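You operate a simulated robot arm through the tools that you are given. There is no shell and no other tool. Be economical: measure what you need, move in short steps, check, and stop when the job is done.

The job below is to be done with a simulated robot arm. You get a single attempt, and the scene is never put back.

TASK
Grind the peppercorns fine and pull the mill drawer open.
Fine: set the grind slider, tip in the whole grey cup, stand it back, spill nothing.

Only the result counts: the job must be done as asked and must still hold three seconds after the hand-in. Knocking over, shifting, dropping, spilling or breaking anything else fails it.

THE ROBOT
A 7-joint arm with a two-finger parallel gripper, fixed in place. Base frame: the origin is at the foot of the arm, x ahead of it, y to its left, z up; the work surface is at about z = 0.76. Readings come in m, degrees, newtons and seconds.
With the tool pointing down near the work surface it reaches from about 0.3 to 0.7 m from the base axis. Its first joint turns from -66.0 to 66.0 degrees. Payload 1.57 kg.
Tool frame: the origin (TCP) lies between the finger pads and is the grasp point; the fingertips stand 0.03 m ahead of it; z points along the fingers, y is the line along which they close. Largest opening 0.11 m; finger width 0.024, thickness 0.012; the body of the gripper, 0.048 by 0.112 m, starts 0.078 m behind the TCP.
Orientation is that of the tool frame in the base frame, as a unit quaternion [x, y, z, w]. With the fingers straight down and closing along the base's y, the tool's x points along the base's -x, its y along +y and its z along -z.

THE INTERFACE
- The arm moves only by the tool servo_tool. Its argument "series" is a list of rows, each an object of numbers (a shift or turn left out is 0, a gripper value left out holds the last): "x", "y", "z": the shift along the tool's x, y, z in m; "wx", "wy", "wz": the turn, a rotation vector about the tool's x, y, z in degrees; "claw": the gripper command, from -1 (fully open) to 1 (shut), values between in proportion. In form: [{"x": .., "y": .., "z": .., "wx": .., "wy": .., "wz": .., "claw": ..}, ...]. A call has 1 to 8 rows; each row shifts and turns the commanded pose from where the row before left it, along the tool's axes as they then stand. Each row takes 0.2 s and may step no farther than 0.05 m and 8.6 degrees from the row before; otherwise, or with a gripper value out of range, the whole call is refused. A pose out of reach is approached as far as the arm can. The call stops where the force on the tool passes 70 N (or 10 N more than at its start, if that is more) or the arm is blocked; 0.2 s more then pass. Each finger travels about 0.108 m/s and halts on what it meets, pressing with about 29 N; the grip force reading is that of the motor and also rises with nothing between the fingers. The clock runs only during rows and for 0.2 s after the last one: add rows that do not move to give the fingers time. It gives the time, the measured TCP pose, the force on the tool (base axes), the opening and the grip force at its end, in the units of the frame above (readings bear some noise).
- Cameras (640 x 400 px; columns grow to the right, rows downward): "scene" is fixed at [0.1626, -0.3875, 1.4123]; the picture's right is [0.80, -0.60, 0.00], its down [-0.30, -0.40, -0.87] and it looks along [0.52, 0.69, -0.50] (base axes); focal length 302 px, centre (320, 200). "wrist" rides on the gripper at [-0.036, 0, -0.08] in the tool frame; the picture's right is [0.00, -1.00, 0.00], its down [0.97, 0.00, -0.24] and it looks along [0.24, 0.00, 0.97] (tool axes); focal length 218 px, centre (320, 200). There is no depth. A picture from a camera that has moved, and an enlarged one, comes with that camera's place and axes in the base frame and with its lens.
- snapshot(camera): a new picture of that camera. No time passes.
- inspect(camera, box): a new picture of the part [left, top, right, bottom] of that camera's present view, enlarged. No time passes.
- sign_off(): hands the job in; it is judged then, once.

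Work in short steps. Places have to be worked out from the pictures, the camera data and where the tool is seen: move nearer, look again, correct. Check each grasp and each placing, and mend what went wrong. You have 120 turns and 64 pictures in all, those below and enlarged ones among them. Open the gripper and draw the arm clear of the work before you hand the job in, unless the task says otherwise; then end with one line.

The tools are called after "Emit:" by a JSON object that holds its "method" and its "body". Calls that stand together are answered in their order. servo_tool: Moves the arm, as the interface text tells. Its arguments: {"type":"object","properties":{"series":{"type":"array","items":{"type":"object","properties":{"x":{"type":"number"},"y":{"type":"number"},"z":{"type":"number"},"wx":{"type":"number"},"wy":{"type":"number"},"wz":{"type":"number"},"claw":{"type":"number"}}}}},"required":["series"]} The other tools are called the same way: snapshot (camera) takes a picture; inspect (camera, box) takes an enlarged picture of a part of a camera's view; sign_off () hands the job in.

At the start:

```text
t: 0.0
position: [0.3882, 0.0559, 1.1947]
tool_rot: [0.0, 1.0, 0.0, 0.0]
ft_force: [-0.2, -0.4, -0.2]
finger_gap: 0.1101
grasp_force: 0.1
```

scene: 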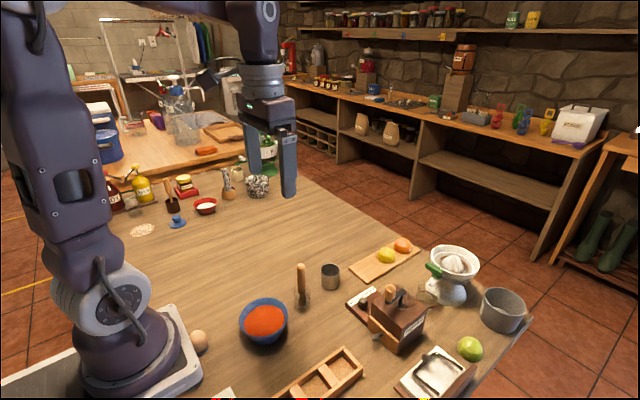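
wrist: 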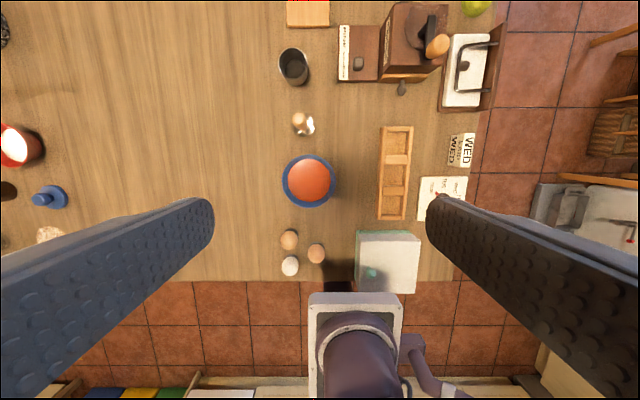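

I'll look closely at the mill and the grey cup first.

Emit:
{"method": "inspect", "body": {"camera": "scene", "box": [310, 230, 490, 360]}}

Emit:
{"method": "inspect", "body": {"camera": "wrist", "box": [260, 0, 500, 150]}}

```text
3.08 times, centred on (400, 295) of scene
camera zoom: at [0.1626, -0.3875, 1.4123], right [0.8, -0.6, 0.0], down [-0.3, -0.4, -0.87], along [0.52, 0.69, -0.5], focal length 930 px, centre (74, -92)
```

zoom: 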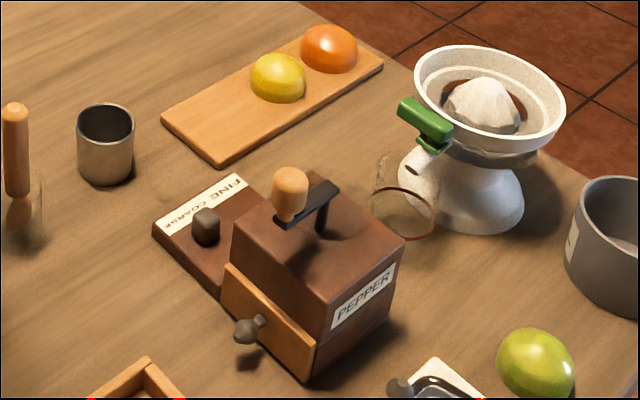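

```text
2.67 times, centred on (380, 75) of wrist
camera zoom: at [0.4233, 0.0556, 1.2747], right [0.0, -1.0, 0.0], down [-0.97, 0.0, 0.24], along [-0.24, 0.0, -0.97], focal length 582 px, centre (160, 533)
```

zoom: 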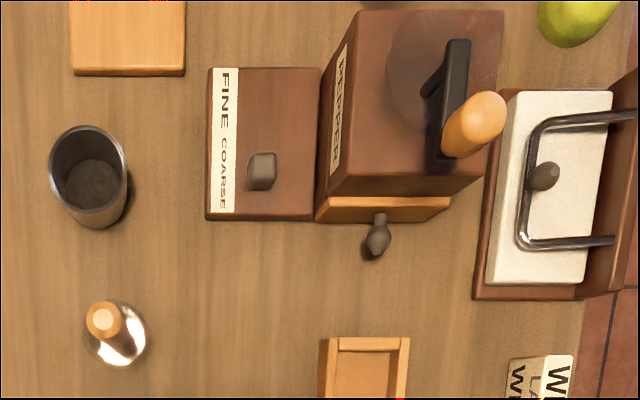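

The slider knob sits around (0.58,-0.02) toward COARSE, with FINE farther out at +x. The cup is near (0.57,0.11). I'm moving above the mill for a closer view.

Emit:
{"method": "servo_tool", "body": {"series": [{"x": -0.04, "y": -0.016, "z": 0.016}, {"x": -0.04, "y": -0.016, "z": 0.016}, {"x": -0.04, "y": -0.016, "z": 0.016}, {"x": -0.04, "y": -0.016, "z": 0.016}, {"x": -0.04, "y": -0.016, "z": 0.016}, {}]}}

Emit:
{"method": "snapshot", "body": {"camera": "wrist"}}

Emit:
{"method": "snapshot", "body": {"camera": "scene"}}

```text
t: 1.4
position: [0.5868, -0.0238, 1.1139]
tool_rot: [0.001, 1.0, 0.0, 0.0]
ft_force: [0.6, 1.2, -0.9]
finger_gap: 0.1101
grasp_force: 0.0
```

```text
59 pictures are left
camera wrist: at [0.622, -0.0245, 1.1948], right [0.0, -1.0, 0.0], down [-0.97, 0.0, 0.24], along [-0.24, 0.0, -0.97], focal length 218 px, centre (320, 200)
```

wrist: 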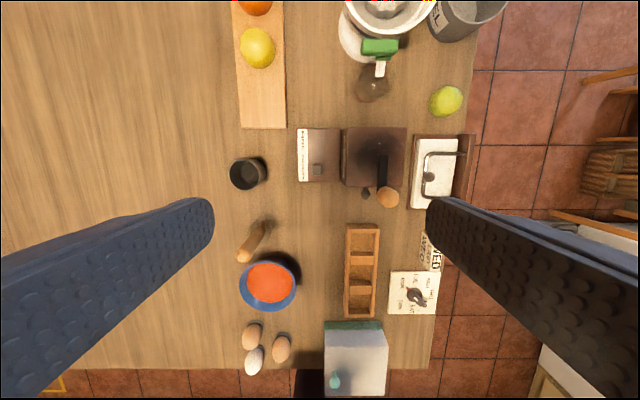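

```text
58 pictures are left
```

scene: 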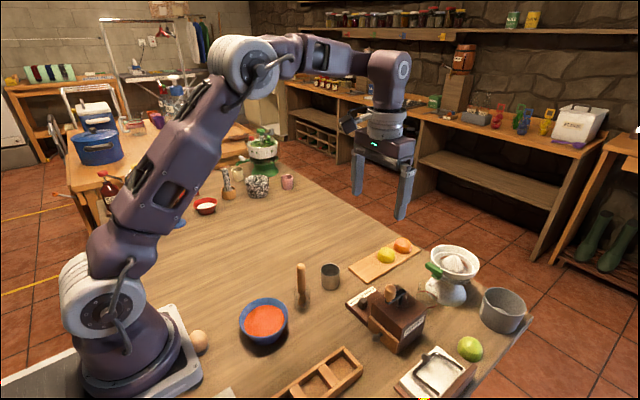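

Emit:
{"method": "inspect", "body": {"camera": "wrist", "box": [220, 100, 420, 225]}}

```text
3.20 times, centred on (320, 162) of wrist
camera zoom: at [0.622, -0.0245, 1.1948], right [0.0, -1.0, 0.0], down [-0.97, 0.0, 0.24], along [-0.24, 0.0, -0.97], focal length 698 px, centre (320, 320)
```

zoom: 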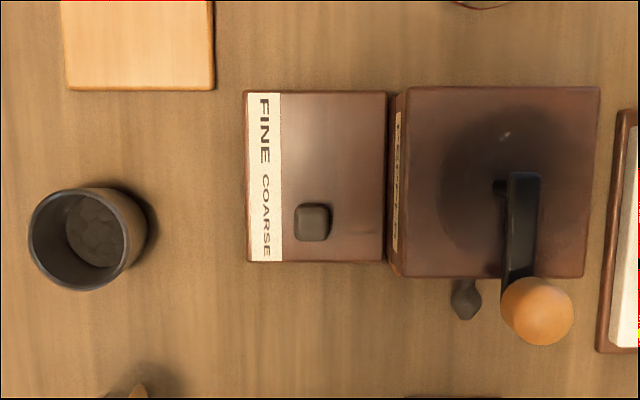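

Emit:
{"method": "inspect", "body": {"camera": "scene", "box": [340, 270, 436, 330]}}

```text
6.67 times, centred on (388, 300) of scene
camera zoom: at [0.1626, -0.3875, 1.4123], right [0.8, -0.6, 0.0], down [-0.3, -0.4, -0.87], along [0.52, 0.69, -0.5], focal length 2015 px, centre (-133, -467)
```

zoom: 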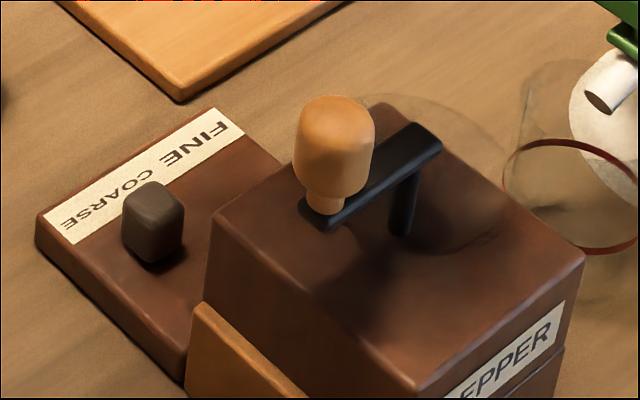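

Emit:
{"method": "inspect", "body": {"camera": "wrist", "box": [335, 120, 415, 210]}}

Emit:
{"method": "inspect", "body": {"camera": "scene", "box": [375, 240, 455, 310]}}

```text
4.44 times, centred on (375, 165) of wrist
camera zoom: at [0.622, -0.0245, 1.1948], right [0.0, -1.0, 0.0], down [-0.97, 0.0, 0.24], along [-0.24, 0.0, -0.97], focal length 970 px, centre (76, 356)
```

zoom: 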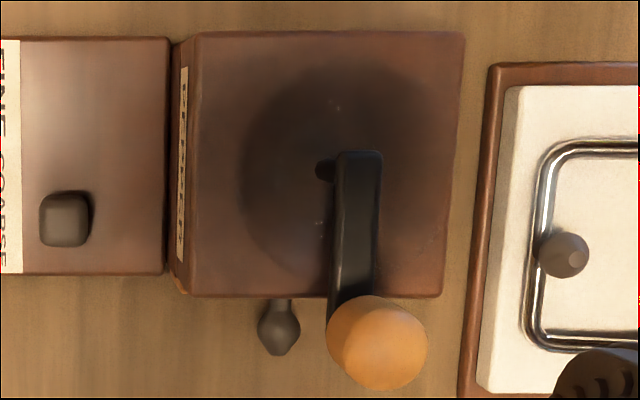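

```text
5.71 times, centred on (415, 275) of scene
camera zoom: at [0.1626, -0.3875, 1.4123], right [0.8, -0.6, 0.0], down [-0.3, -0.4, -0.87], along [0.52, 0.69, -0.5], focal length 1727 px, centre (-223, -229)
```

zoom: 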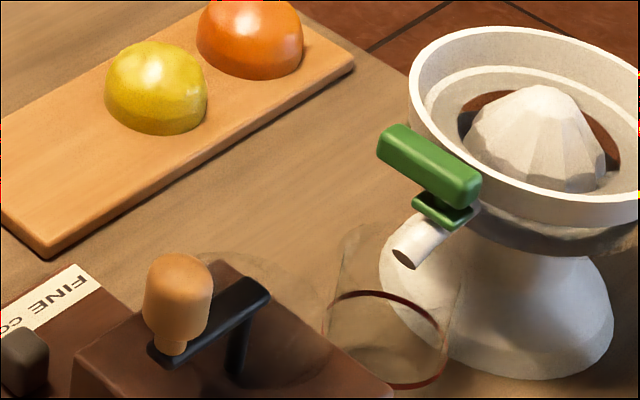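

There may be a clear hopper on the mill top; I'll check it later from the side. First the slider: I'm closing the fingers and descending just behind the knob, on its -x side.

Emit:
{"method": "servo_tool", "body": {"series": [{"x": 0.02, "y": 0.002, "claw": 1}, {"x": 0.024, "y": 0.002, "z": 0.04}, {"z": 0.048}, {"z": 0.048}, {"z": 0.048}, {"z": 0.04}, {}]}}

Emit:
{"method": "inspect", "body": {"camera": "wrist", "box": [160, 40, 480, 240]}}

Emit:
{"method": "inspect", "body": {"camera": "scene", "box": [300, 220, 460, 340]}}

```text
t: 3.0
position: [0.542, -0.0224, 0.8897]
tool_rot: [0.001, 1.0, 0.0, 0.0]
ft_force: [-0.1, 0.1, 0.2]
finger_gap: 0.0003
grasp_force: 21.4
```

```text
2.00 times, centred on (320, 140) of wrist
camera zoom: at [0.5776, -0.0212, 0.9695], right [0.0, -1.0, 0.0], down [-0.97, 0.0, 0.24], along [-0.24, 0.0, -0.97], focal length 436 px, centre (320, 320)
```

zoom: 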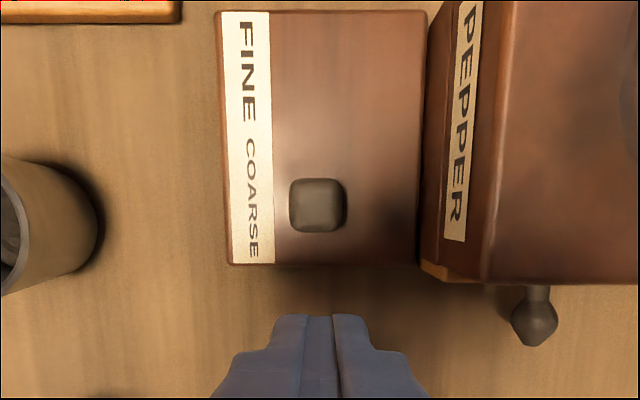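

```text
3.33 times, centred on (380, 280) of scene
camera zoom: at [0.1626, -0.3875, 1.4123], right [0.8, -0.6, 0.0], down [-0.3, -0.4, -0.87], along [0.52, 0.69, -0.5], focal length 1008 px, centre (120, -67)
```

zoom: 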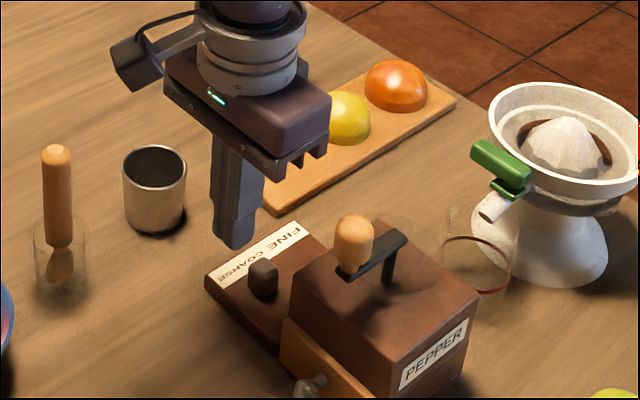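

The knob's near face is at about x=0.57. I'm lowering the tip to about z=0.792 and then starting the push in +x.

Emit:
{"method": "servo_tool", "body": {"series": [{"z": 0.034}, {"z": 0.033}, {"x": -0.01}, {"x": -0.01}, {"x": -0.01}, {}]}}

Emit:
{"method": "inspect", "body": {"camera": "scene", "box": [330, 250, 426, 310]}}

```text
t: 4.4
position: [0.5746, -0.019, 0.8236]
tool_rot: [0.0, 1.0, 0.0, 0.0]
ft_force: [-1.1, 0.2, -0.6]
finger_gap: 0.0002
grasp_force: 21.4
```

```text
6.67 times, centred on (378, 280) of scene
camera zoom: at [0.1626, -0.3875, 1.4123], right [0.8, -0.6, 0.0], down [-0.3, -0.4, -0.87], along [0.52, 0.69, -0.5], focal length 2015 px, centre (-67, -333)
```

zoom: 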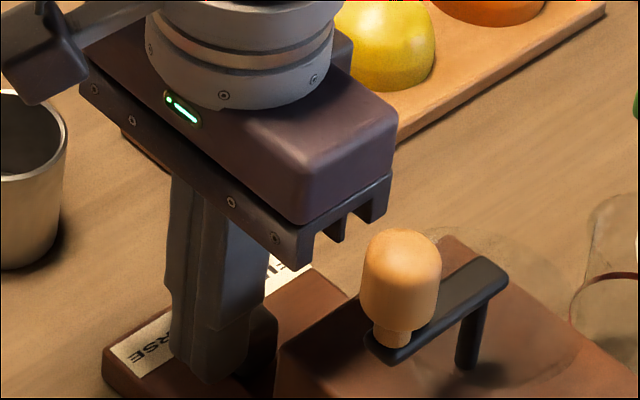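

The knob appears to be moving with little force. I'll keep pushing in small steps and watch for the stop.

Emit:
{"method": "servo_tool", "body": {"series": [{"x": -0.008}, {"x": -0.008}, {"x": -0.006}, {"x": -0.004}, {}]}}

Emit:
{"method": "inspect", "body": {"camera": "wrist", "box": [160, 40, 480, 240]}}

```text
t: 5.6
position: [0.6011, -0.0188, 0.823]
tool_rot: [0.001, 1.0, 0.0, 0.0]
ft_force: [0.4, 0.2, -0.4]
finger_gap: 0.0
grasp_force: 21.0
```

```text
2.00 times, centred on (320, 140) of wrist
camera zoom: at [0.6354, -0.0202, 0.9037], right [0.0, -1.0, 0.0], down [-0.97, 0.0, 0.24], along [-0.24, 0.0, -0.97], focal length 436 px, centre (320, 320)
```

zoom: 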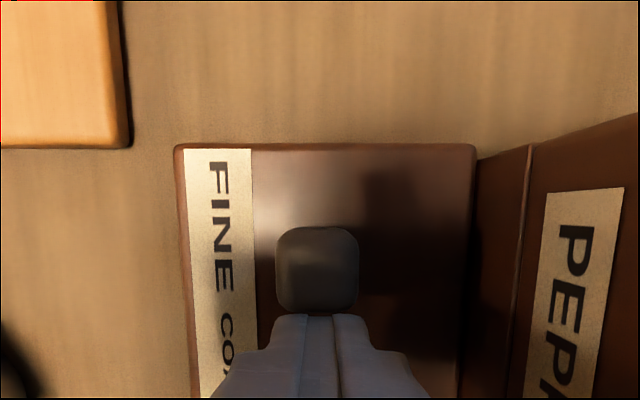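

The knob is near x≈0.623 and beside "FINE". I'll push on gently to find the end stop.

Emit:
{"method": "servo_tool", "body": {"series": [{"x": -0.003}, {"x": -0.003}, {}]}}

Emit:
{"method": "servo_tool", "body": {"series": [{"x": -0.003}, {"x": -0.002}, {}]}}

Emit:
{"method": "inspect", "body": {"camera": "wrist", "box": [160, 40, 480, 240]}}

```text
t: 6.4
position: [0.6064, -0.0196, 0.8232]
tool_rot: [-0.001, 1.0, 0.0, 0.0]
ft_force: [-0.1, -0.4, 0.0]
finger_gap: 0.0004
grasp_force: 21.1
```

```text
t: 7.2
position: [0.61, -0.0188, 0.8224]
tool_rot: [0.0, 1.0, 0.0, -0.003]
ft_force: [-25.1, 0.3, 5.4]
finger_gap: 0.0
grasp_force: 20.8
```

```text
2.00 times, centred on (320, 140) of wrist
camera zoom: at [0.6449, -0.0205, 0.903], right [0.0, -1.0, 0.0], down [-0.97, 0.0, 0.25], along [-0.25, 0.0, -0.97], focal length 436 px, centre (320, 320)
```

zoom: 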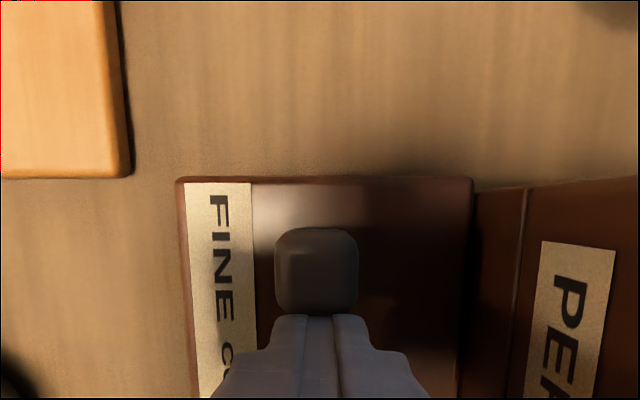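

The slider hit its end stop at FINE (25 N). I'm backing off, rising, and moving left to open space. There I'll turn the gripper to point sideways (-y) so it can hold the cup from the side.

Emit:
{"method": "servo_tool", "body": {"series": [{"x": 0.01}, {"z": -0.045, "x": 0.02}, {"z": -0.045}, {"z": -0.045}, {"y": 0.03, "z": -0.035, "claw": -1}, {"y": 0.045}, {"y": 0.045}, {"y": 0.045}]}}

Emit:
{"method": "servo_tool", "body": {"series": [{"y": 0.045}, {"y": 0.045}, {"y": 0.045}, {"wx": 8.4}, {"wx": 8.4}, {"wx": 8.4}, {"wx": 8.4}, {"wx": 8.4}]}}

Emit:
{"method": "servo_tool", "body": {"series": [{"wx": 8.4}, {"wx": 8.4}, {"wx": 8.4}, {"wx": 7.8}, {"wz": -8}, {"wz": -8}, {"wz": -8}, {"wz": -8}]}}

Emit:
{"method": "servo_tool", "body": {"series": [{"wz": -8}, {"wz": -8}, {"wz": -8}, {"wz": -8}, {"wz": -8}, {"wz": -8}, {"wz": -8}, {"wz": -2}]}}

Emit:
{"method": "snapshot", "body": {"camera": "wrist"}}

Emit:
{"method": "snapshot", "body": {"camera": "scene"}}

```text
t: 9.0
position: [0.5827, 0.1443, 0.994]
tool_rot: [0.002, 1.0, 0.0, 0.0]
ft_force: [-0.3, 0.5, 0.4]
finger_gap: 0.1098
grasp_force: 0.2
```

```text
t: 10.8
position: [0.5386, 0.2497, 0.9931]
tool_rot: [-0.011, 0.95, -0.311, -0.006]
ft_force: [0.0, -0.5, -0.6]
finger_gap: 0.1102
grasp_force: 0.1
out of reach, approached as far as the arm can: row 5, 6, 7, 8
```

```text
t: 12.6
position: [0.4953, 0.2017, 0.9855]
tool_rot: [-0.245, 0.808, -0.513, -0.153]
ft_force: [0.3, 0.9, 0.4]
finger_gap: 0.1098
grasp_force: 0.0
out of reach, approached as far as the arm can: row 1, 2, 3
```

```text
t: 14.4
position: [0.4945, 0.2036, 0.9853]
tool_rot: [0.606, -0.588, 0.374, 0.383]
ft_force: [-0.3, 0.4, -0.5]
finger_gap: 0.1103
grasp_force: 0.1
```

```text
48 pictures are left
camera wrist: at [0.4931, 0.2887, 0.9877], right [1.0, 0.01, -0.02], down [0.03, -0.2, 0.98], along [0.01, -0.98, -0.2], focal length 218 px, centre (320, 200)
```

wrist: 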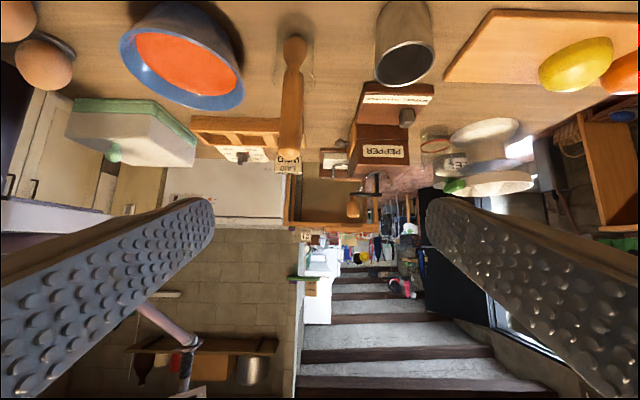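

```text
47 pictures are left
```

scene: 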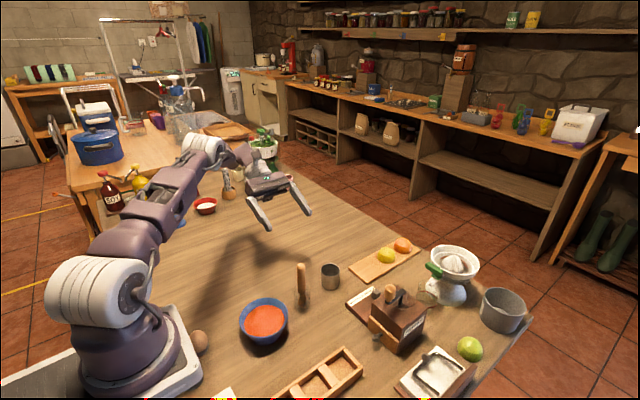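

The tool now points sideways, about 25° down, and the fingers have room. The cup is near (0.574,0.108) with its rim at about z=0.813. I'll reduce the pitch to about 15° and go to a pre-grasp at y≈0.25.

Emit:
{"method": "servo_tool", "body": {"series": [{"wy": 5, "claw": -0.45}, {"wy": 5}, {"x": -0.034, "y": -0.02, "z": -0.002}, {"x": -0.034, "y": -0.02, "z": -0.002}, {"x": -0.034, "y": -0.02, "z": -0.002}, {"y": -0.02}, {}]}}

Emit:
{"method": "snapshot", "body": {"camera": "wrist"}}

Emit:
{"method": "snapshot", "body": {"camera": "scene"}}

```text
t: 16.0
position: [0.4989, 0.1819, 0.913]
tool_rot: [0.57, -0.554, 0.425, 0.433]
ft_force: [0.0, -0.1, -0.5]
finger_gap: 0.0797
grasp_force: 0.0
out of reach, approached as far as the arm can: row 3, 4, 5, 6
```

```text
46 pictures are left
camera wrist: at [0.4976, 0.2674, 0.8994], right [1.0, 0.01, -0.02], down [0.02, -0.02, 1.0], along [0.01, -1.0, -0.02], focal length 218 px, centre (320, 200)
```

wrist: 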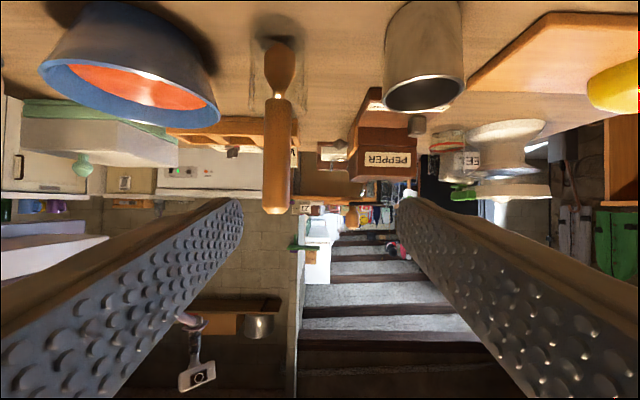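

```text
45 pictures are left
```

scene: 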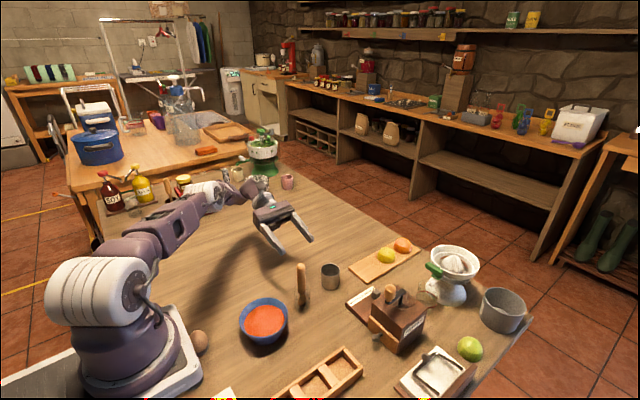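

Pointing straight along -y is out of reach here. I'll yaw the tool 25° toward +x so the wrist comes nearer the base.

Emit:
{"method": "servo_tool", "body": {"series": [{"wx": 6.05, "wz": -1.62}, {"wx": 6.05, "wz": -1.62}, {"wx": 6.05, "wz": -1.62}, {"wx": 6.05, "wz": -1.62}, {}]}}

```text
t: 17.2
position: [0.5011, 0.1809, 0.9119]
tool_rot: [0.679, -0.419, 0.507, 0.326]
ft_force: [0.4, -0.3, 0.8]
finger_gap: 0.0801
grasp_force: 0.0
```

Emit:
{"method": "servo_tool", "body": {"series": [{"x": -0.037, "y": -0.017, "z": 0.003}, {"x": -0.036, "y": -0.0175, "z": 0.003}, {}]}}

Emit:
{"method": "snapshot", "body": {"camera": "wrist"}}

Emit:
{"method": "inspect", "body": {"camera": "scene", "box": [220, 170, 460, 320]}}

```text
t: 18.0
position: [0.5222, 0.2058, 0.8401]
tool_rot: [0.679, -0.419, 0.507, 0.327]
ft_force: [0.0, 0.3, -0.1]
finger_gap: 0.0798
grasp_force: 0.1
```

```text
44 pictures are left
camera wrist: at [0.4841, 0.2843, 0.8287], right [0.9, 0.43, -0.02], down [0.03, -0.02, 1.0], along [0.43, -0.9, -0.03], focal length 218 px, centre (320, 200)
```

wrist: 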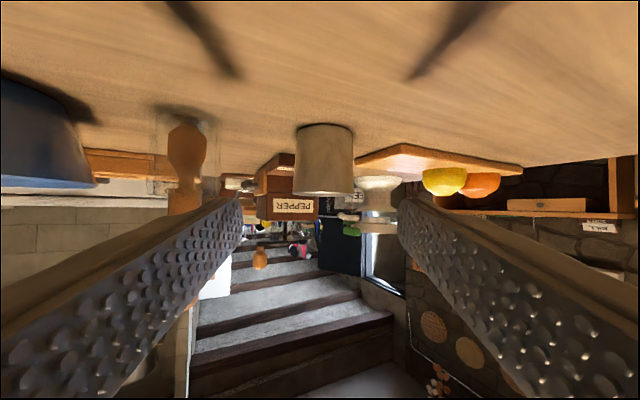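

```text
2.67 times, centred on (340, 245) of scene
camera zoom: at [0.1626, -0.3875, 1.4123], right [0.8, -0.6, 0.0], down [-0.3, -0.4, -0.87], along [0.52, 0.69, -0.5], focal length 806 px, centre (267, 80)
```

zoom: 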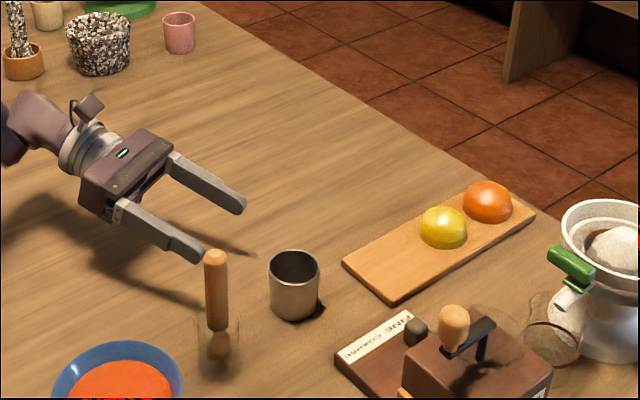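

The cup lies almost dead ahead, 0.11 m away and 5 mm to the right. I'm lowering to z≈0.795 first and then advancing.

Emit:
{"method": "servo_tool", "body": {"series": [{"x": -0.022, "y": -0.005, "z": 0.006}, {"x": -0.0215, "z": 0.0057}, {"x": 0.009, "z": 0.034}, {"x": 0.0095, "z": 0.034}, {}]}}

Emit:
{"method": "snapshot", "body": {"camera": "wrist"}}

Emit:
{"method": "inspect", "body": {"camera": "scene", "box": [260, 210, 420, 310]}}

```text
t: 19.2
position: [0.5587, 0.1462, 0.7935]
tool_rot: [0.678, -0.419, 0.507, 0.327]
ft_force: [0.3, -0.7, -0.1]
finger_gap: 0.0797
grasp_force: 0.1
```

```text
42 pictures are left
camera wrist: at [0.52, 0.2233, 0.7807], right [0.9, 0.43, -0.02], down [0.03, -0.02, 1.0], along [0.43, -0.9, -0.03], focal length 218 px, centre (320, 200)
```

wrist: 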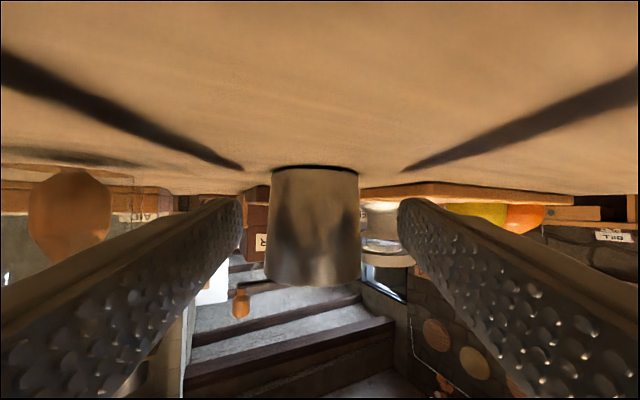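

```text
4.00 times, centred on (340, 260) of scene
camera zoom: at [0.1625, -0.3875, 1.4123], right [0.8, -0.6, 0.0], down [-0.3, -0.4, -0.87], along [0.52, 0.69, -0.5], focal length 1209 px, centre (240, -40)
```

zoom: 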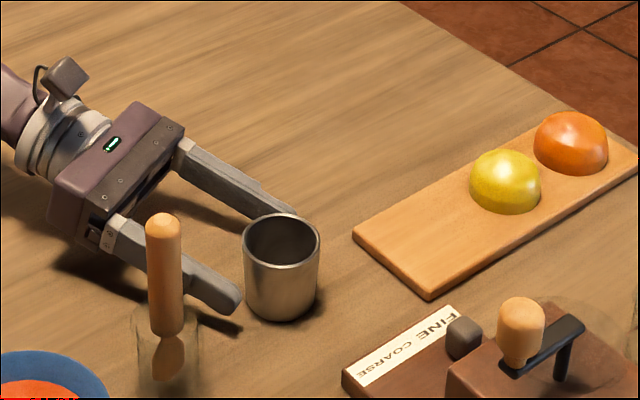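

Well centred. I'm advancing the last ~0.036 m and closing on the cup.

Emit:
{"method": "servo_tool", "body": {"series": [{"x": 0.006, "z": 0.017}, {"x": 0.006, "z": 0.017}, {"claw": 1}, {"claw": 1}, {"claw": 1}, {}]}}

Emit:
{"method": "inspect", "body": {"camera": "scene", "box": [260, 210, 420, 310]}}

```text
t: 20.6
position: [0.5738, 0.1136, 0.7971]
tool_rot: [0.679, -0.418, 0.508, 0.326]
ft_force: [0.7, -1.0, -0.2]
finger_gap: 0.053
grasp_force: 28.5
```

```text
4.00 times, centred on (340, 260) of scene
camera zoom: at [0.1626, -0.3875, 1.4123], right [0.8, -0.6, 0.0], down [-0.3, -0.4, -0.87], along [0.52, 0.69, -0.5], focal length 1209 px, centre (240, -40)
```

zoom: 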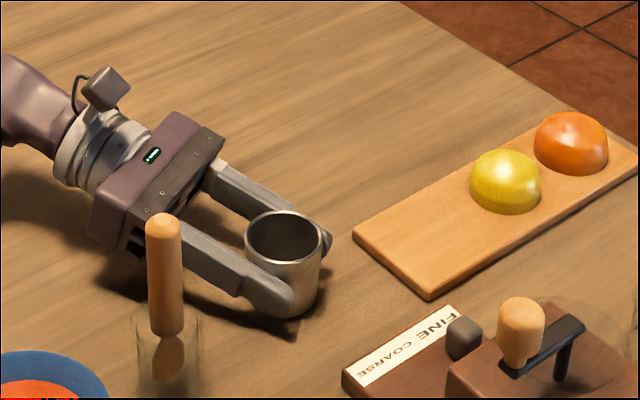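

The cup is held (gap 0.053 m). I'm lifting it straight up smoothly and checking.

Emit:
{"method": "servo_tool", "body": {"series": [{"x": 0.012, "z": -0.0033}, {"x": 0.024, "z": -0.0066}, {"x": 0.024, "z": -0.0066}, {"x": 0.024, "z": -0.0066}, {"x": 0.024, "z": -0.0066}, {"x": 0.024, "z": -0.0066}, {"x": 0.024, "z": -0.0066}, {}]}}

Emit:
{"method": "snapshot", "body": {"camera": "wrist"}}

Emit:
{"method": "inspect", "body": {"camera": "scene", "box": [260, 160, 420, 260]}}

```text
t: 22.4
position: [0.5778, 0.1153, 0.9584]
tool_rot: [0.678, -0.419, 0.507, 0.328]
ft_force: [-0.7, -0.5, -0.2]
finger_gap: 0.0531
grasp_force: 28.5
```

```text
39 pictures are left
camera wrist: at [0.5391, 0.1933, 0.9457], right [0.9, 0.43, -0.02], down [0.03, -0.02, 1.0], along [0.43, -0.9, -0.03], focal length 218 px, centre (320, 200)
```

wrist: 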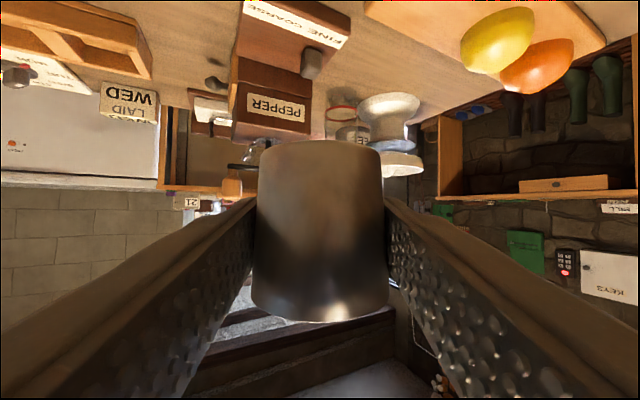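

```text
4.00 times, centred on (340, 210) of scene
camera zoom: at [0.1626, -0.3875, 1.4123], right [0.8, -0.6, 0.0], down [-0.3, -0.4, -0.87], along [0.52, 0.69, -0.5], focal length 1209 px, centre (240, 160)
```

zoom: 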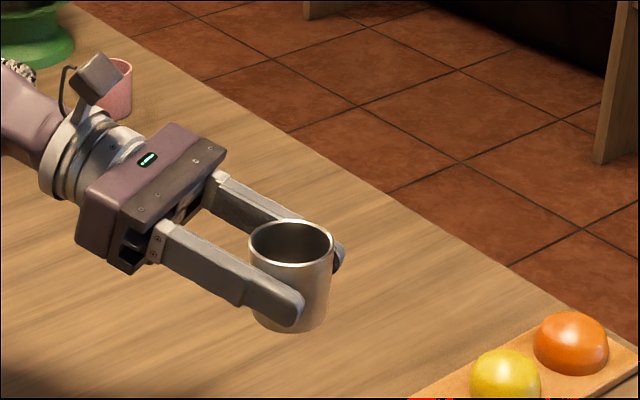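

Lifted cleanly. This low view shows the mill top from the side, so I'll zoom in on the hopper.

Emit:
{"method": "inspect", "body": {"camera": "wrist", "box": [190, 30, 440, 200]}}

```text
2.35 times, centred on (315, 115) of wrist
camera zoom: at [0.5391, 0.1933, 0.9457], right [0.9, 0.43, -0.02], down [0.03, -0.02, 1.0], along [0.43, -0.9, -0.03], focal length 514 px, centre (332, 400)
```

zoom: 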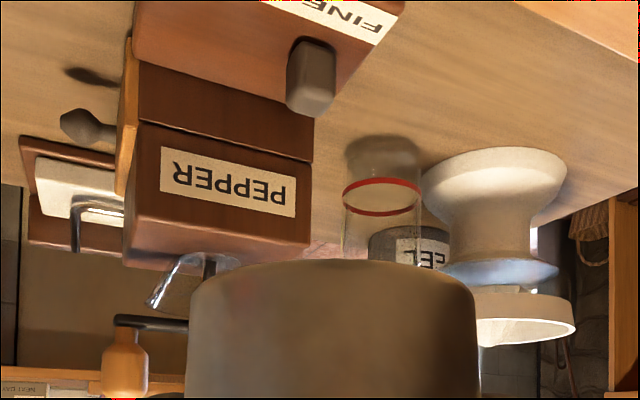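

The mill carries a clear glass funnel: centre about (0.602,-0.112), rim radius about 0.035 and rim height about 0.885. The crank arm crosses it on the -x side. I'll carry the cup upright to the +x side of the funnel so it can tip toward -x.

Emit:
{"method": "servo_tool", "body": {"series": [{"x": 0.0066, "y": 0.0046, "z": 0.0274}, {"x": 0.0066, "y": 0.0046, "z": 0.0274}, {"x": 0.0066, "y": 0.0046, "z": 0.0274}, {"x": 0.0066, "y": 0.0046, "z": 0.0274}, {"x": 0.0066, "y": 0.0046, "z": 0.0274}, {"x": 0.0066, "y": 0.0046, "z": 0.0274}, {"x": 0.0066, "y": 0.0046, "z": 0.0274}, {"x": 0.0066, "y": 0.0046, "z": 0.0274}]}}

Emit:
{"method": "inspect", "body": {"camera": "scene", "box": [310, 210, 470, 310]}}

Emit:
{"method": "snapshot", "body": {"camera": "wrist"}}

```text
t: 24.2
position: [0.6454, -0.1044, 0.9487]
tool_rot: [0.679, -0.42, 0.506, 0.327]
ft_force: [0.5, 0.2, -0.6]
finger_gap: 0.0528
grasp_force: 28.9
```

```text
4.00 times, centred on (390, 260) of scene
camera zoom: at [0.1626, -0.3875, 1.4123], right [0.8, -0.6, 0.0], down [-0.3, -0.4, -0.87], along [0.52, 0.69, -0.5], focal length 1209 px, centre (40, -40)
```

zoom: 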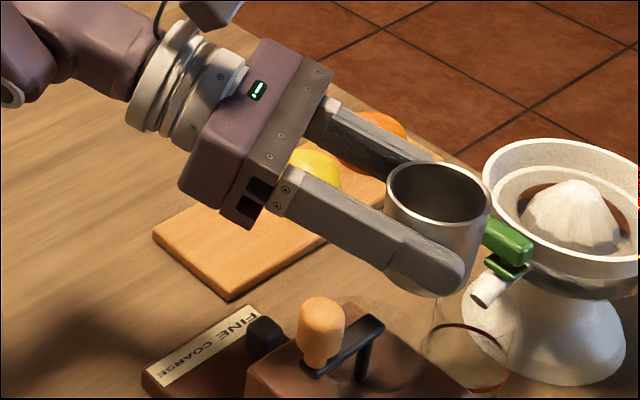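

```text
35 pictures are left
camera wrist: at [0.6056, -0.0271, 0.9379], right [0.9, 0.43, -0.02], down [0.03, -0.02, 1.0], along [0.43, -0.9, -0.03], focal length 218 px, centre (320, 200)
```

wrist: 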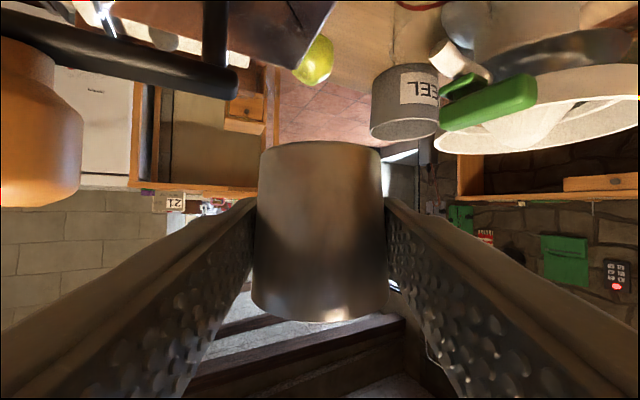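

The cup is over the +x side of the funnel and clears the juicer. I'm starting the tip slowly, first to about 56°.

Emit:
{"method": "servo_tool", "body": {"series": [{"wz": 8}, {"wz": 8}, {"wz": 8}, {"wz": 8}, {"wz": 8}, {"wz": 8}, {"wz": 8}]}}

Emit:
{"method": "inspect", "body": {"camera": "scene", "box": [340, 220, 468, 300]}}

Emit:
{"method": "snapshot", "body": {"camera": "wrist"}}

```text
t: 25.8
position: [0.6427, -0.1045, 0.9493]
tool_rot: [-0.402, 0.689, -0.601, -0.051]
ft_force: [-0.4, -0.5, -0.4]
finger_gap: 0.0528
grasp_force: 28.5
```

```text
5.00 times, centred on (404, 260) of scene
camera zoom: at [0.1626, -0.3875, 1.4123], right [0.8, -0.6, 0.0], down [-0.3, -0.4, -0.87], along [0.52, 0.69, -0.5], focal length 1511 px, centre (-100, -100)
```

zoom: 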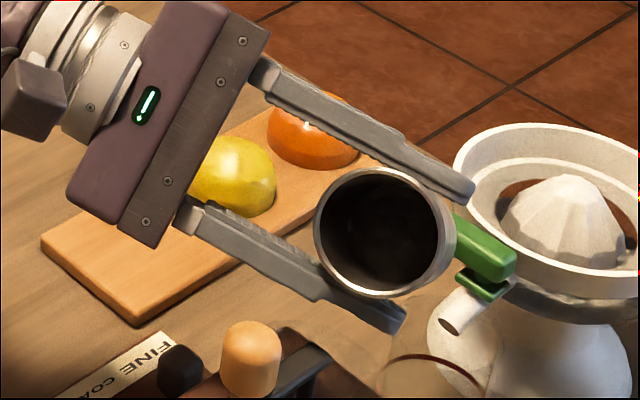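

```text
33 pictures are left
camera wrist: at [0.6331, -0.0178, 0.9517], right [0.61, 0.04, 0.79], down [-0.75, -0.27, 0.6], along [0.24, -0.96, -0.13], focal length 218 px, centre (320, 200)
```

wrist: 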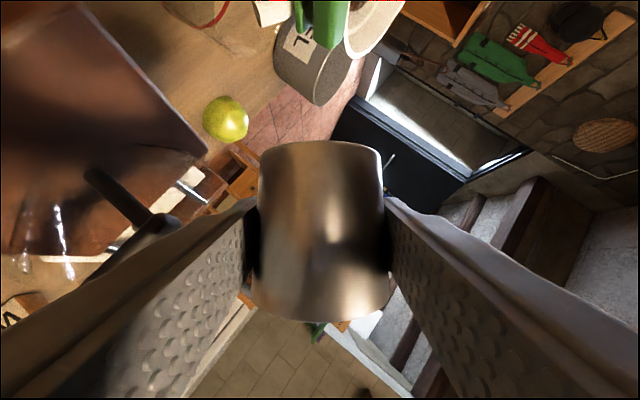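

Nothing lost; the lip is over the funnel near (0.612,-0.115). I'll keep tipping more slowly.

Emit:
{"method": "servo_tool", "body": {"series": [{"wz": 4}, {"wz": 4}, {"wz": 4}, {"wz": 4}, {"wz": 4}, {"wz": 4}, {}, {}]}}

Emit:
{"method": "inspect", "body": {"camera": "scene", "box": [348, 240, 444, 300]}}

```text
t: 27.6
position: [0.643, -0.1033, 0.9496]
tool_rot: [-0.25, 0.758, -0.598, 0.076]
ft_force: [-0.3, 0.5, -0.1]
finger_gap: 0.053
grasp_force: 29.4
```

```text
6.67 times, centred on (396, 270) of scene
camera zoom: at [0.1626, -0.3875, 1.4123], right [0.8, -0.6, 0.0], down [-0.3, -0.4, -0.87], along [0.52, 0.69, -0.5], focal length 2015 px, centre (-187, -267)
```

zoom: 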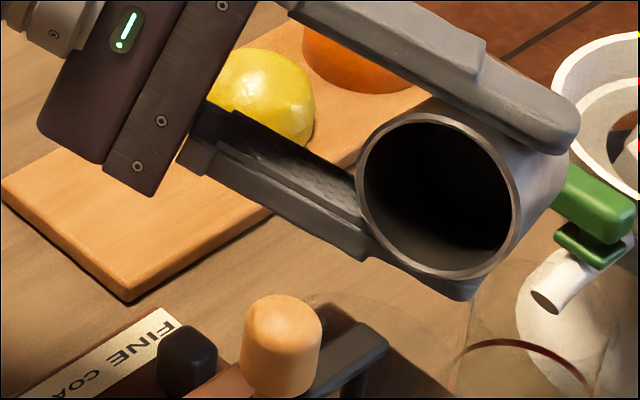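

The lip is over the funnel at about (0.621,-0.12). I'll tip further in small steps, shifting toward -x to keep the lip over the opening.

Emit:
{"method": "servo_tool", "body": {"series": [{"wz": 3, "x": 0.002}, {"wz": 3, "x": 0.002}, {"wz": 3, "x": 0.002}, {}, {}, {}]}}

Emit:
{"method": "inspect", "body": {"camera": "scene", "box": [348, 240, 444, 300]}}

```text
t: 29.0
position: [0.6366, -0.1058, 0.9513]
tool_rot: [-0.19, 0.774, -0.591, 0.122]
ft_force: [0.0, 1.0, -0.7]
finger_gap: 0.0526
grasp_force: 28.8
```

```text
6.67 times, centred on (396, 270) of scene
camera zoom: at [0.1626, -0.3875, 1.4123], right [0.8, -0.6, 0.0], down [-0.3, -0.4, -0.87], along [0.52, 0.69, -0.5], focal length 2015 px, centre (-187, -267)
```

zoom: 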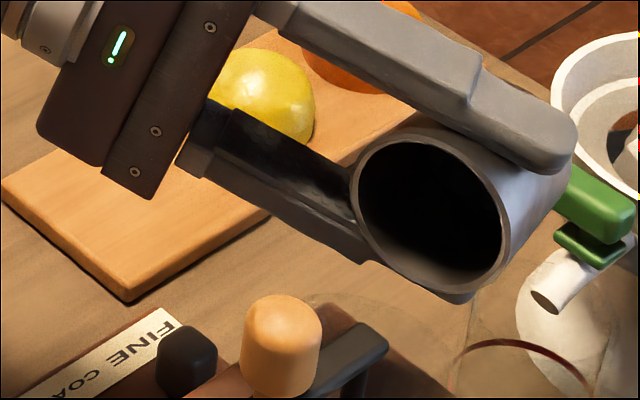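

Nothing visible is pouring yet, so I'll continue to about 104°.

Emit:
{"method": "servo_tool", "body": {"series": [{"wz": 3, "x": 0.0015}, {"wz": 3, "x": 0.0015}, {"wz": 3, "x": 0.0015}, {"wz": 3, "x": 0.0015}, {"wz": 3, "x": 0.0015}, {}, {}]}}

Emit:
{"method": "inspect", "body": {"camera": "scene", "box": [348, 240, 444, 300]}}

```text
t: 30.6
position: [0.6304, -0.1097, 0.9501]
tool_rot: [-0.087, 0.793, -0.57, 0.198]
ft_force: [0.2, 0.3, -1.1]
finger_gap: 0.0526
grasp_force: 29.3
```

```text
6.67 times, centred on (396, 270) of scene
camera zoom: at [0.1626, -0.3875, 1.4123], right [0.8, -0.6, 0.0], down [-0.3, -0.4, -0.87], along [0.52, 0.69, -0.5], focal length 2015 px, centre (-187, -267)
```

zoom: 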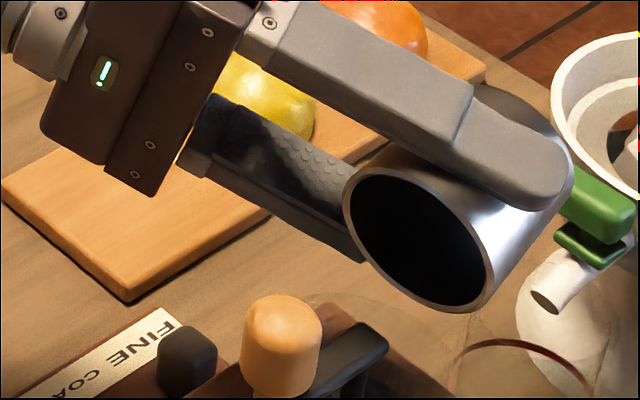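

Still no visible spill. I'll tip on to about 128°, tracking the lip over the funnel centre.

Emit:
{"method": "servo_tool", "body": {"series": [{"wz": 4, "x": 0.0017, "y": -0.0006}, {"wz": 4, "x": 0.0017, "y": -0.0007}, {"wz": 4, "x": 0.0016, "y": -0.0008}, {"wz": 4, "x": 0.0016, "y": -0.0009}, {"wz": 4, "x": 0.0015, "y": -0.001}, {"wz": 4, "x": 0.0015, "y": -0.001}, {}, {}]}}

Emit:
{"method": "inspect", "body": {"camera": "scene", "box": [348, 240, 444, 300]}}

Emit:
{"method": "snapshot", "body": {"camera": "wrist"}}

```text
t: 32.4
position: [0.6214, -0.1157, 0.9504]
tool_rot: [0.079, 0.794, -0.515, 0.312]
ft_force: [0.3, 0.8, -0.3]
finger_gap: 0.0527
grasp_force: 28.7
```

```text
6.67 times, centred on (396, 270) of scene
camera zoom: at [0.1626, -0.3875, 1.4123], right [0.8, -0.6, 0.0], down [-0.3, -0.4, -0.87], along [0.52, 0.69, -0.5], focal length 2015 px, centre (-187, -267)
```

zoom: 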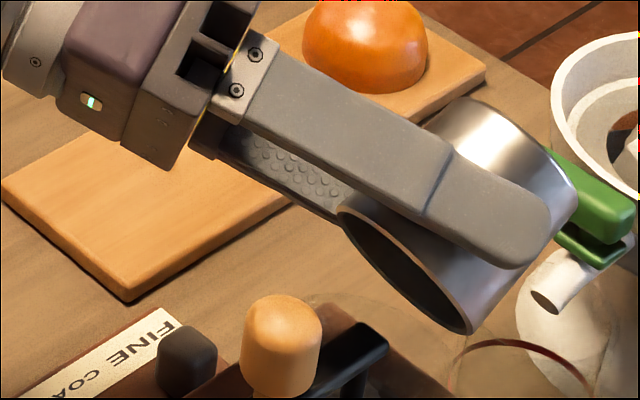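

```text
28 pictures are left
camera wrist: at [0.6155, -0.0398, 0.9942], right [-0.45, -0.45, 0.77], down [-0.87, 0.02, -0.5], along [0.21, -0.89, -0.4], focal length 218 px, centre (320, 200)
```

wrist: 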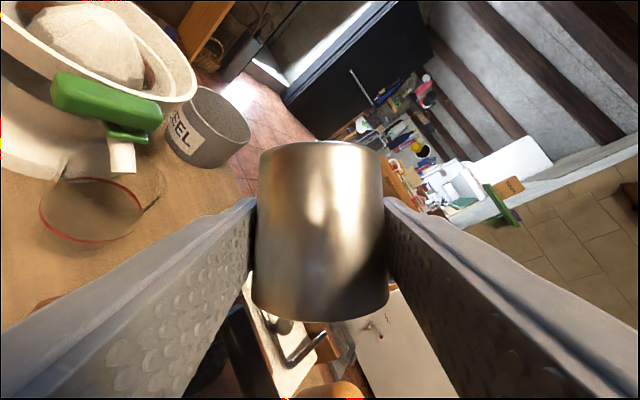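

I'll tip on to about 146° and hold so that everything drops out.

Emit:
{"method": "servo_tool", "body": {"series": [{"wz": 6, "x": 0.0015, "y": -0.002}, {"wz": 6, "x": 0.0014, "y": -0.002}, {"wz": 6, "x": 0.0012, "y": -0.0022}, {}, {}, {"wz": -4}, {"wz": 4}, {}]}}

Emit:
{"method": "inspect", "body": {"camera": "scene", "box": [330, 230, 458, 310]}}

```text
t: 34.2
position: [0.6161, -0.1193, 0.9516]
tool_rot: [0.203, 0.771, -0.46, 0.39]
ft_force: [1.0, 1.4, -0.7]
finger_gap: 0.0528
grasp_force: 29.0
```

```text
5.00 times, centred on (394, 270) of scene
camera zoom: at [0.1626, -0.3875, 1.4123], right [0.8, -0.6, 0.0], down [-0.3, -0.4, -0.87], along [0.52, 0.69, -0.5], focal length 1511 px, centre (-50, -150)
```

zoom: 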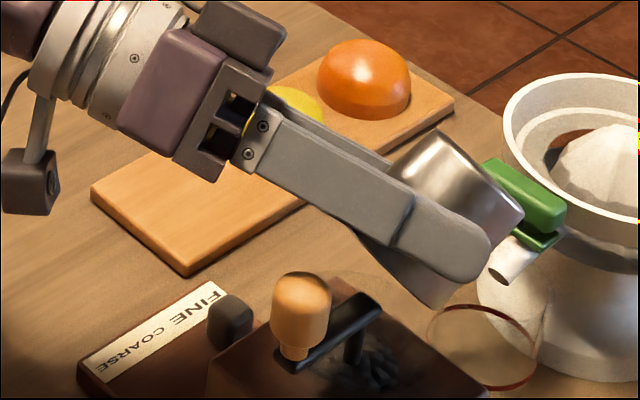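

Dark grains now show in the funnel, so I'm zooming in there.

Emit:
{"method": "inspect", "body": {"camera": "scene", "box": [372, 280, 436, 320]}}

```text
10.00 times, centred on (404, 300) of scene
camera zoom: at [0.1626, -0.3875, 1.4123], right [0.8, -0.6, 0.0], down [-0.3, -0.4, -0.87], along [0.52, 0.69, -0.5], focal length 3023 px, centre (-520, -800)
```

zoom: 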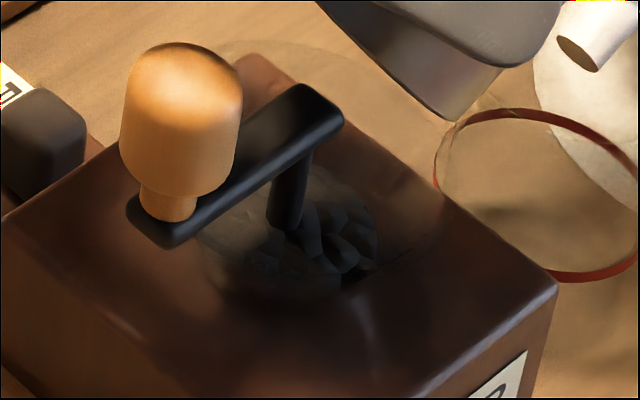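

Grains sit in the funnel with nothing spilled. To be sure the cup is empty I'll tip to about 160°, raising it slightly, and shake gently.

Emit:
{"method": "servo_tool", "body": {"series": [{"wz": 5, "x": 0.0, "y": -0.003}, {"wz": 5, "x": -0.002, "y": -0.003}, {"wz": 5, "x": -0.004, "y": -0.002}, {}, {"wz": -5}, {"wz": 5}, {"wz": -5}, {"wz": 5}]}}

Emit:
{"method": "inspect", "body": {"camera": "scene", "box": [356, 260, 452, 320]}}

```text
t: 36.0
position: [0.6124, -0.1232, 0.9612]
tool_rot: [0.302, 0.738, -0.406, 0.446]
ft_force: [-1.0, 0.1, -0.5]
finger_gap: 0.0525
grasp_force: 29.1
```

```text
6.67 times, centred on (404, 290) of scene
camera zoom: at [0.1626, -0.3875, 1.4123], right [0.8, -0.6, 0.0], down [-0.3, -0.4, -0.87], along [0.52, 0.69, -0.5], focal length 2015 px, centre (-240, -400)
```

zoom: 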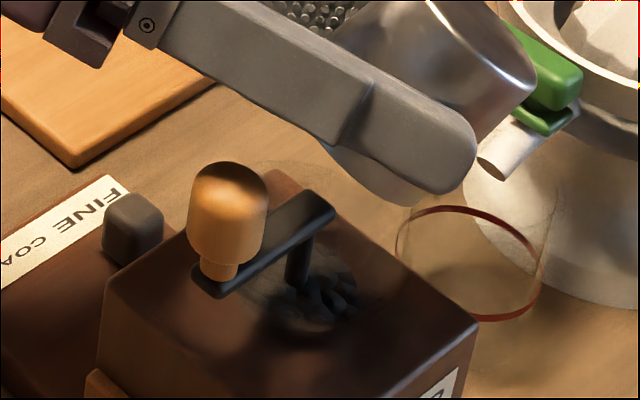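

The cup looks emptied. I'm moving back to +x and rolling the cup upright.

Emit:
{"method": "servo_tool", "body": {"series": [{"x": -0.0098, "y": 0.0284}, {"wz": -8}, {"wz": -8}, {"wz": -8}, {"wz": -8}, {"wz": -8}, {"wz": -8}, {"wz": -8}]}}

Emit:
{"method": "servo_tool", "body": {"series": [{"wz": -8}, {"wz": -8}, {"wz": -8}, {"wz": -8}, {"wz": -8}, {"wz": -8}, {"wz": -8}, {"wz": -8}]}}

Emit:
{"method": "servo_tool", "body": {"series": [{"wz": -8}, {"wz": -8}, {"wz": -8}, {"wz": -8}, {"wz": -8}, {"wz": -1}, {}]}}

```text
t: 37.8
position: [0.6392, -0.1089, 0.961]
tool_rot: [-0.082, 0.793, -0.569, 0.202]
ft_force: [-0.4, 0.4, -0.5]
finger_gap: 0.053
grasp_force: 29.0
```

```text
t: 39.6
position: [0.6397, -0.1107, 0.9607]
tool_rot: [-0.489, 0.63, -0.589, -0.129]
ft_force: [0.1, 0.1, -0.7]
finger_gap: 0.0529
grasp_force: 28.8
```

```text
t: 41.2
position: [0.6385, -0.1092, 0.9614]
tool_rot: [0.678, -0.42, 0.506, 0.328]
ft_force: [-0.4, 0.5, -1.1]
finger_gap: 0.0526
grasp_force: 28.9
```

The cup is upright again. I'm taking it back over its original place.

Emit:
{"method": "servo_tool", "body": {"series": [{"x": -0.0078, "y": -0.005, "z": -0.02765}, {"x": -0.0078, "y": -0.005, "z": -0.02765}, {"x": -0.0078, "y": -0.005, "z": -0.02765}, {"x": -0.0078, "y": -0.005, "z": -0.02765}, {"x": -0.0078, "y": -0.005, "z": -0.02765}, {"x": -0.0078, "y": -0.005, "z": -0.02765}, {"x": -0.0078, "y": -0.005, "z": -0.02765}, {"x": -0.0078, "y": -0.005, "z": -0.02765}]}}

Emit:
{"method": "inspect", "body": {"camera": "scene", "box": [260, 170, 452, 320]}}

```text
t: 43.0
position: [0.5772, 0.1142, 0.9606]
tool_rot: [0.678, -0.419, 0.508, 0.327]
ft_force: [-0.5, 0.3, -0.7]
finger_gap: 0.0524
grasp_force: 29.2
```

```text
2.67 times, centred on (356, 245) of scene
camera zoom: at [0.1626, -0.3875, 1.4123], right [0.8, -0.6, 0.0], down [-0.3, -0.4, -0.87], along [0.52, 0.69, -0.5], focal length 806 px, centre (224, 80)
```

zoom: 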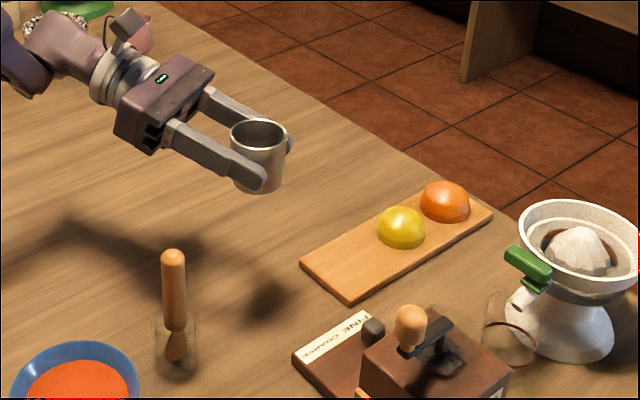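

I'm lowering straight down to just above the table.

Emit:
{"method": "servo_tool", "body": {"series": [{"x": -0.0309, "z": 0.0085}, {"x": -0.0309, "z": 0.0085}, {"x": -0.0309, "z": 0.0085}, {"x": -0.0309, "z": 0.0085}, {"x": -0.02, "z": 0.0055}, {"x": -0.0109, "z": 0.003}, {}]}}

```text
t: 44.6
position: [0.5718, 0.1156, 0.7999]
tool_rot: [0.679, -0.419, 0.507, 0.326]
ft_force: [-0.3, 1.1, -1.4]
finger_gap: 0.053
grasp_force: 28.7
```

Emit:
{"method": "servo_tool", "body": {"series": [{"x": -0.0015, "y": -0.002, "z": 0.0015}, {"x": -0.0014}, {}]}}

```text
t: 45.4
position: [0.5733, 0.1148, 0.7969]
tool_rot: [0.678, -0.419, 0.507, 0.327]
ft_force: [-0.1, 0.4, -0.2]
finger_gap: 0.053
grasp_force: 28.7
```

Back at the original height with no contact force yet, so I'll ease down another millimetre.

Emit:
{"method": "servo_tool", "body": {"series": [{"x": -0.0008, "z": 0.0002}, {}]}}

Emit:
{"method": "inspect", "body": {"camera": "scene", "box": [300, 240, 364, 300]}}

```text
t: 46.0
position: [0.5729, 0.1163, 0.7961]
tool_rot: [0.678, -0.419, 0.507, 0.327]
ft_force: [-0.7, 0.1, -1.0]
finger_gap: 0.053
grasp_force: 29.1
```

```text
6.67 times, centred on (332, 270) of scene
camera zoom: at [0.1626, -0.3875, 1.4123], right [0.8, -0.6, 0.0], down [-0.3, -0.4, -0.87], along [0.52, 0.69, -0.5], focal length 2015 px, centre (240, -267)
```

zoom: 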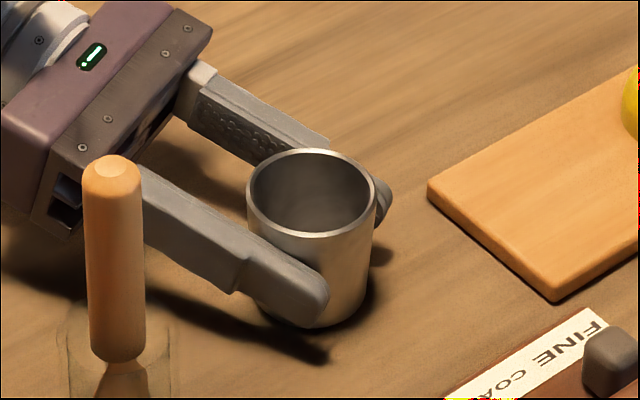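

Emit:
{"method": "servo_tool", "body": {"series": [{"x": -0.0008, "z": 0.0002}, {}]}}

Emit:
{"method": "servo_tool", "body": {"series": [{"x": -0.0008, "z": 0.0002}, {}]}}

```text
t: 46.6
position: [0.5736, 0.1147, 0.7946]
tool_rot: [0.678, -0.419, 0.507, 0.327]
ft_force: [-0.1, -0.3, -0.2]
finger_gap: 0.0524
grasp_force: 29.0
```

```text
t: 47.2
position: [0.5755, 0.1157, 0.7953]
tool_rot: [0.678, -0.419, 0.508, 0.326]
ft_force: [-1.8, -0.9, 7.3]
finger_gap: 0.0528
grasp_force: 29.0
```

Contact: 7 N upward, so the cup is on the table. I'm opening to 0.08 m and withdrawing straight back along the fingers.

Emit:
{"method": "servo_tool", "body": {"series": [{"claw": -0.1}, {"claw": -0.45}, {}, {"x": -0.004, "z": -0.02}, {"x": -0.006, "z": -0.03}, {"x": 0.0, "z": -0.03}, {"z": -0.03}, {}]}}

Emit:
{"method": "inspect", "body": {"camera": "scene", "box": [260, 210, 420, 310]}}

```text
t: 49.0
position: [0.5269, 0.2138, 0.8156]
tool_rot: [0.679, -0.419, 0.506, 0.326]
ft_force: [-0.1, 0.1, -0.1]
finger_gap: 0.08
grasp_force: 0.0
```

```text
4.00 times, centred on (340, 260) of scene
camera zoom: at [0.1626, -0.3875, 1.4123], right [0.8, -0.6, 0.0], down [-0.3, -0.4, -0.87], along [0.52, 0.69, -0.5], focal length 1209 px, centre (240, -40)
```

zoom: 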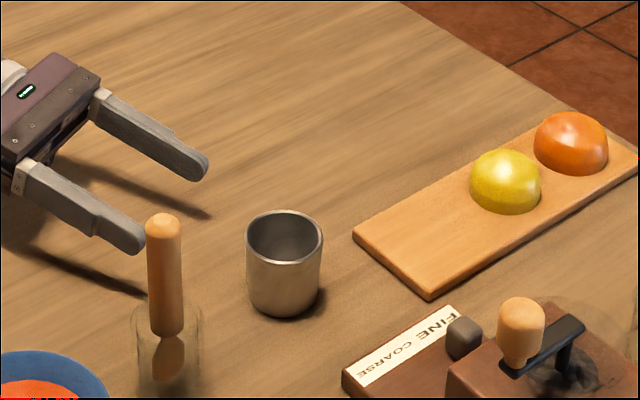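

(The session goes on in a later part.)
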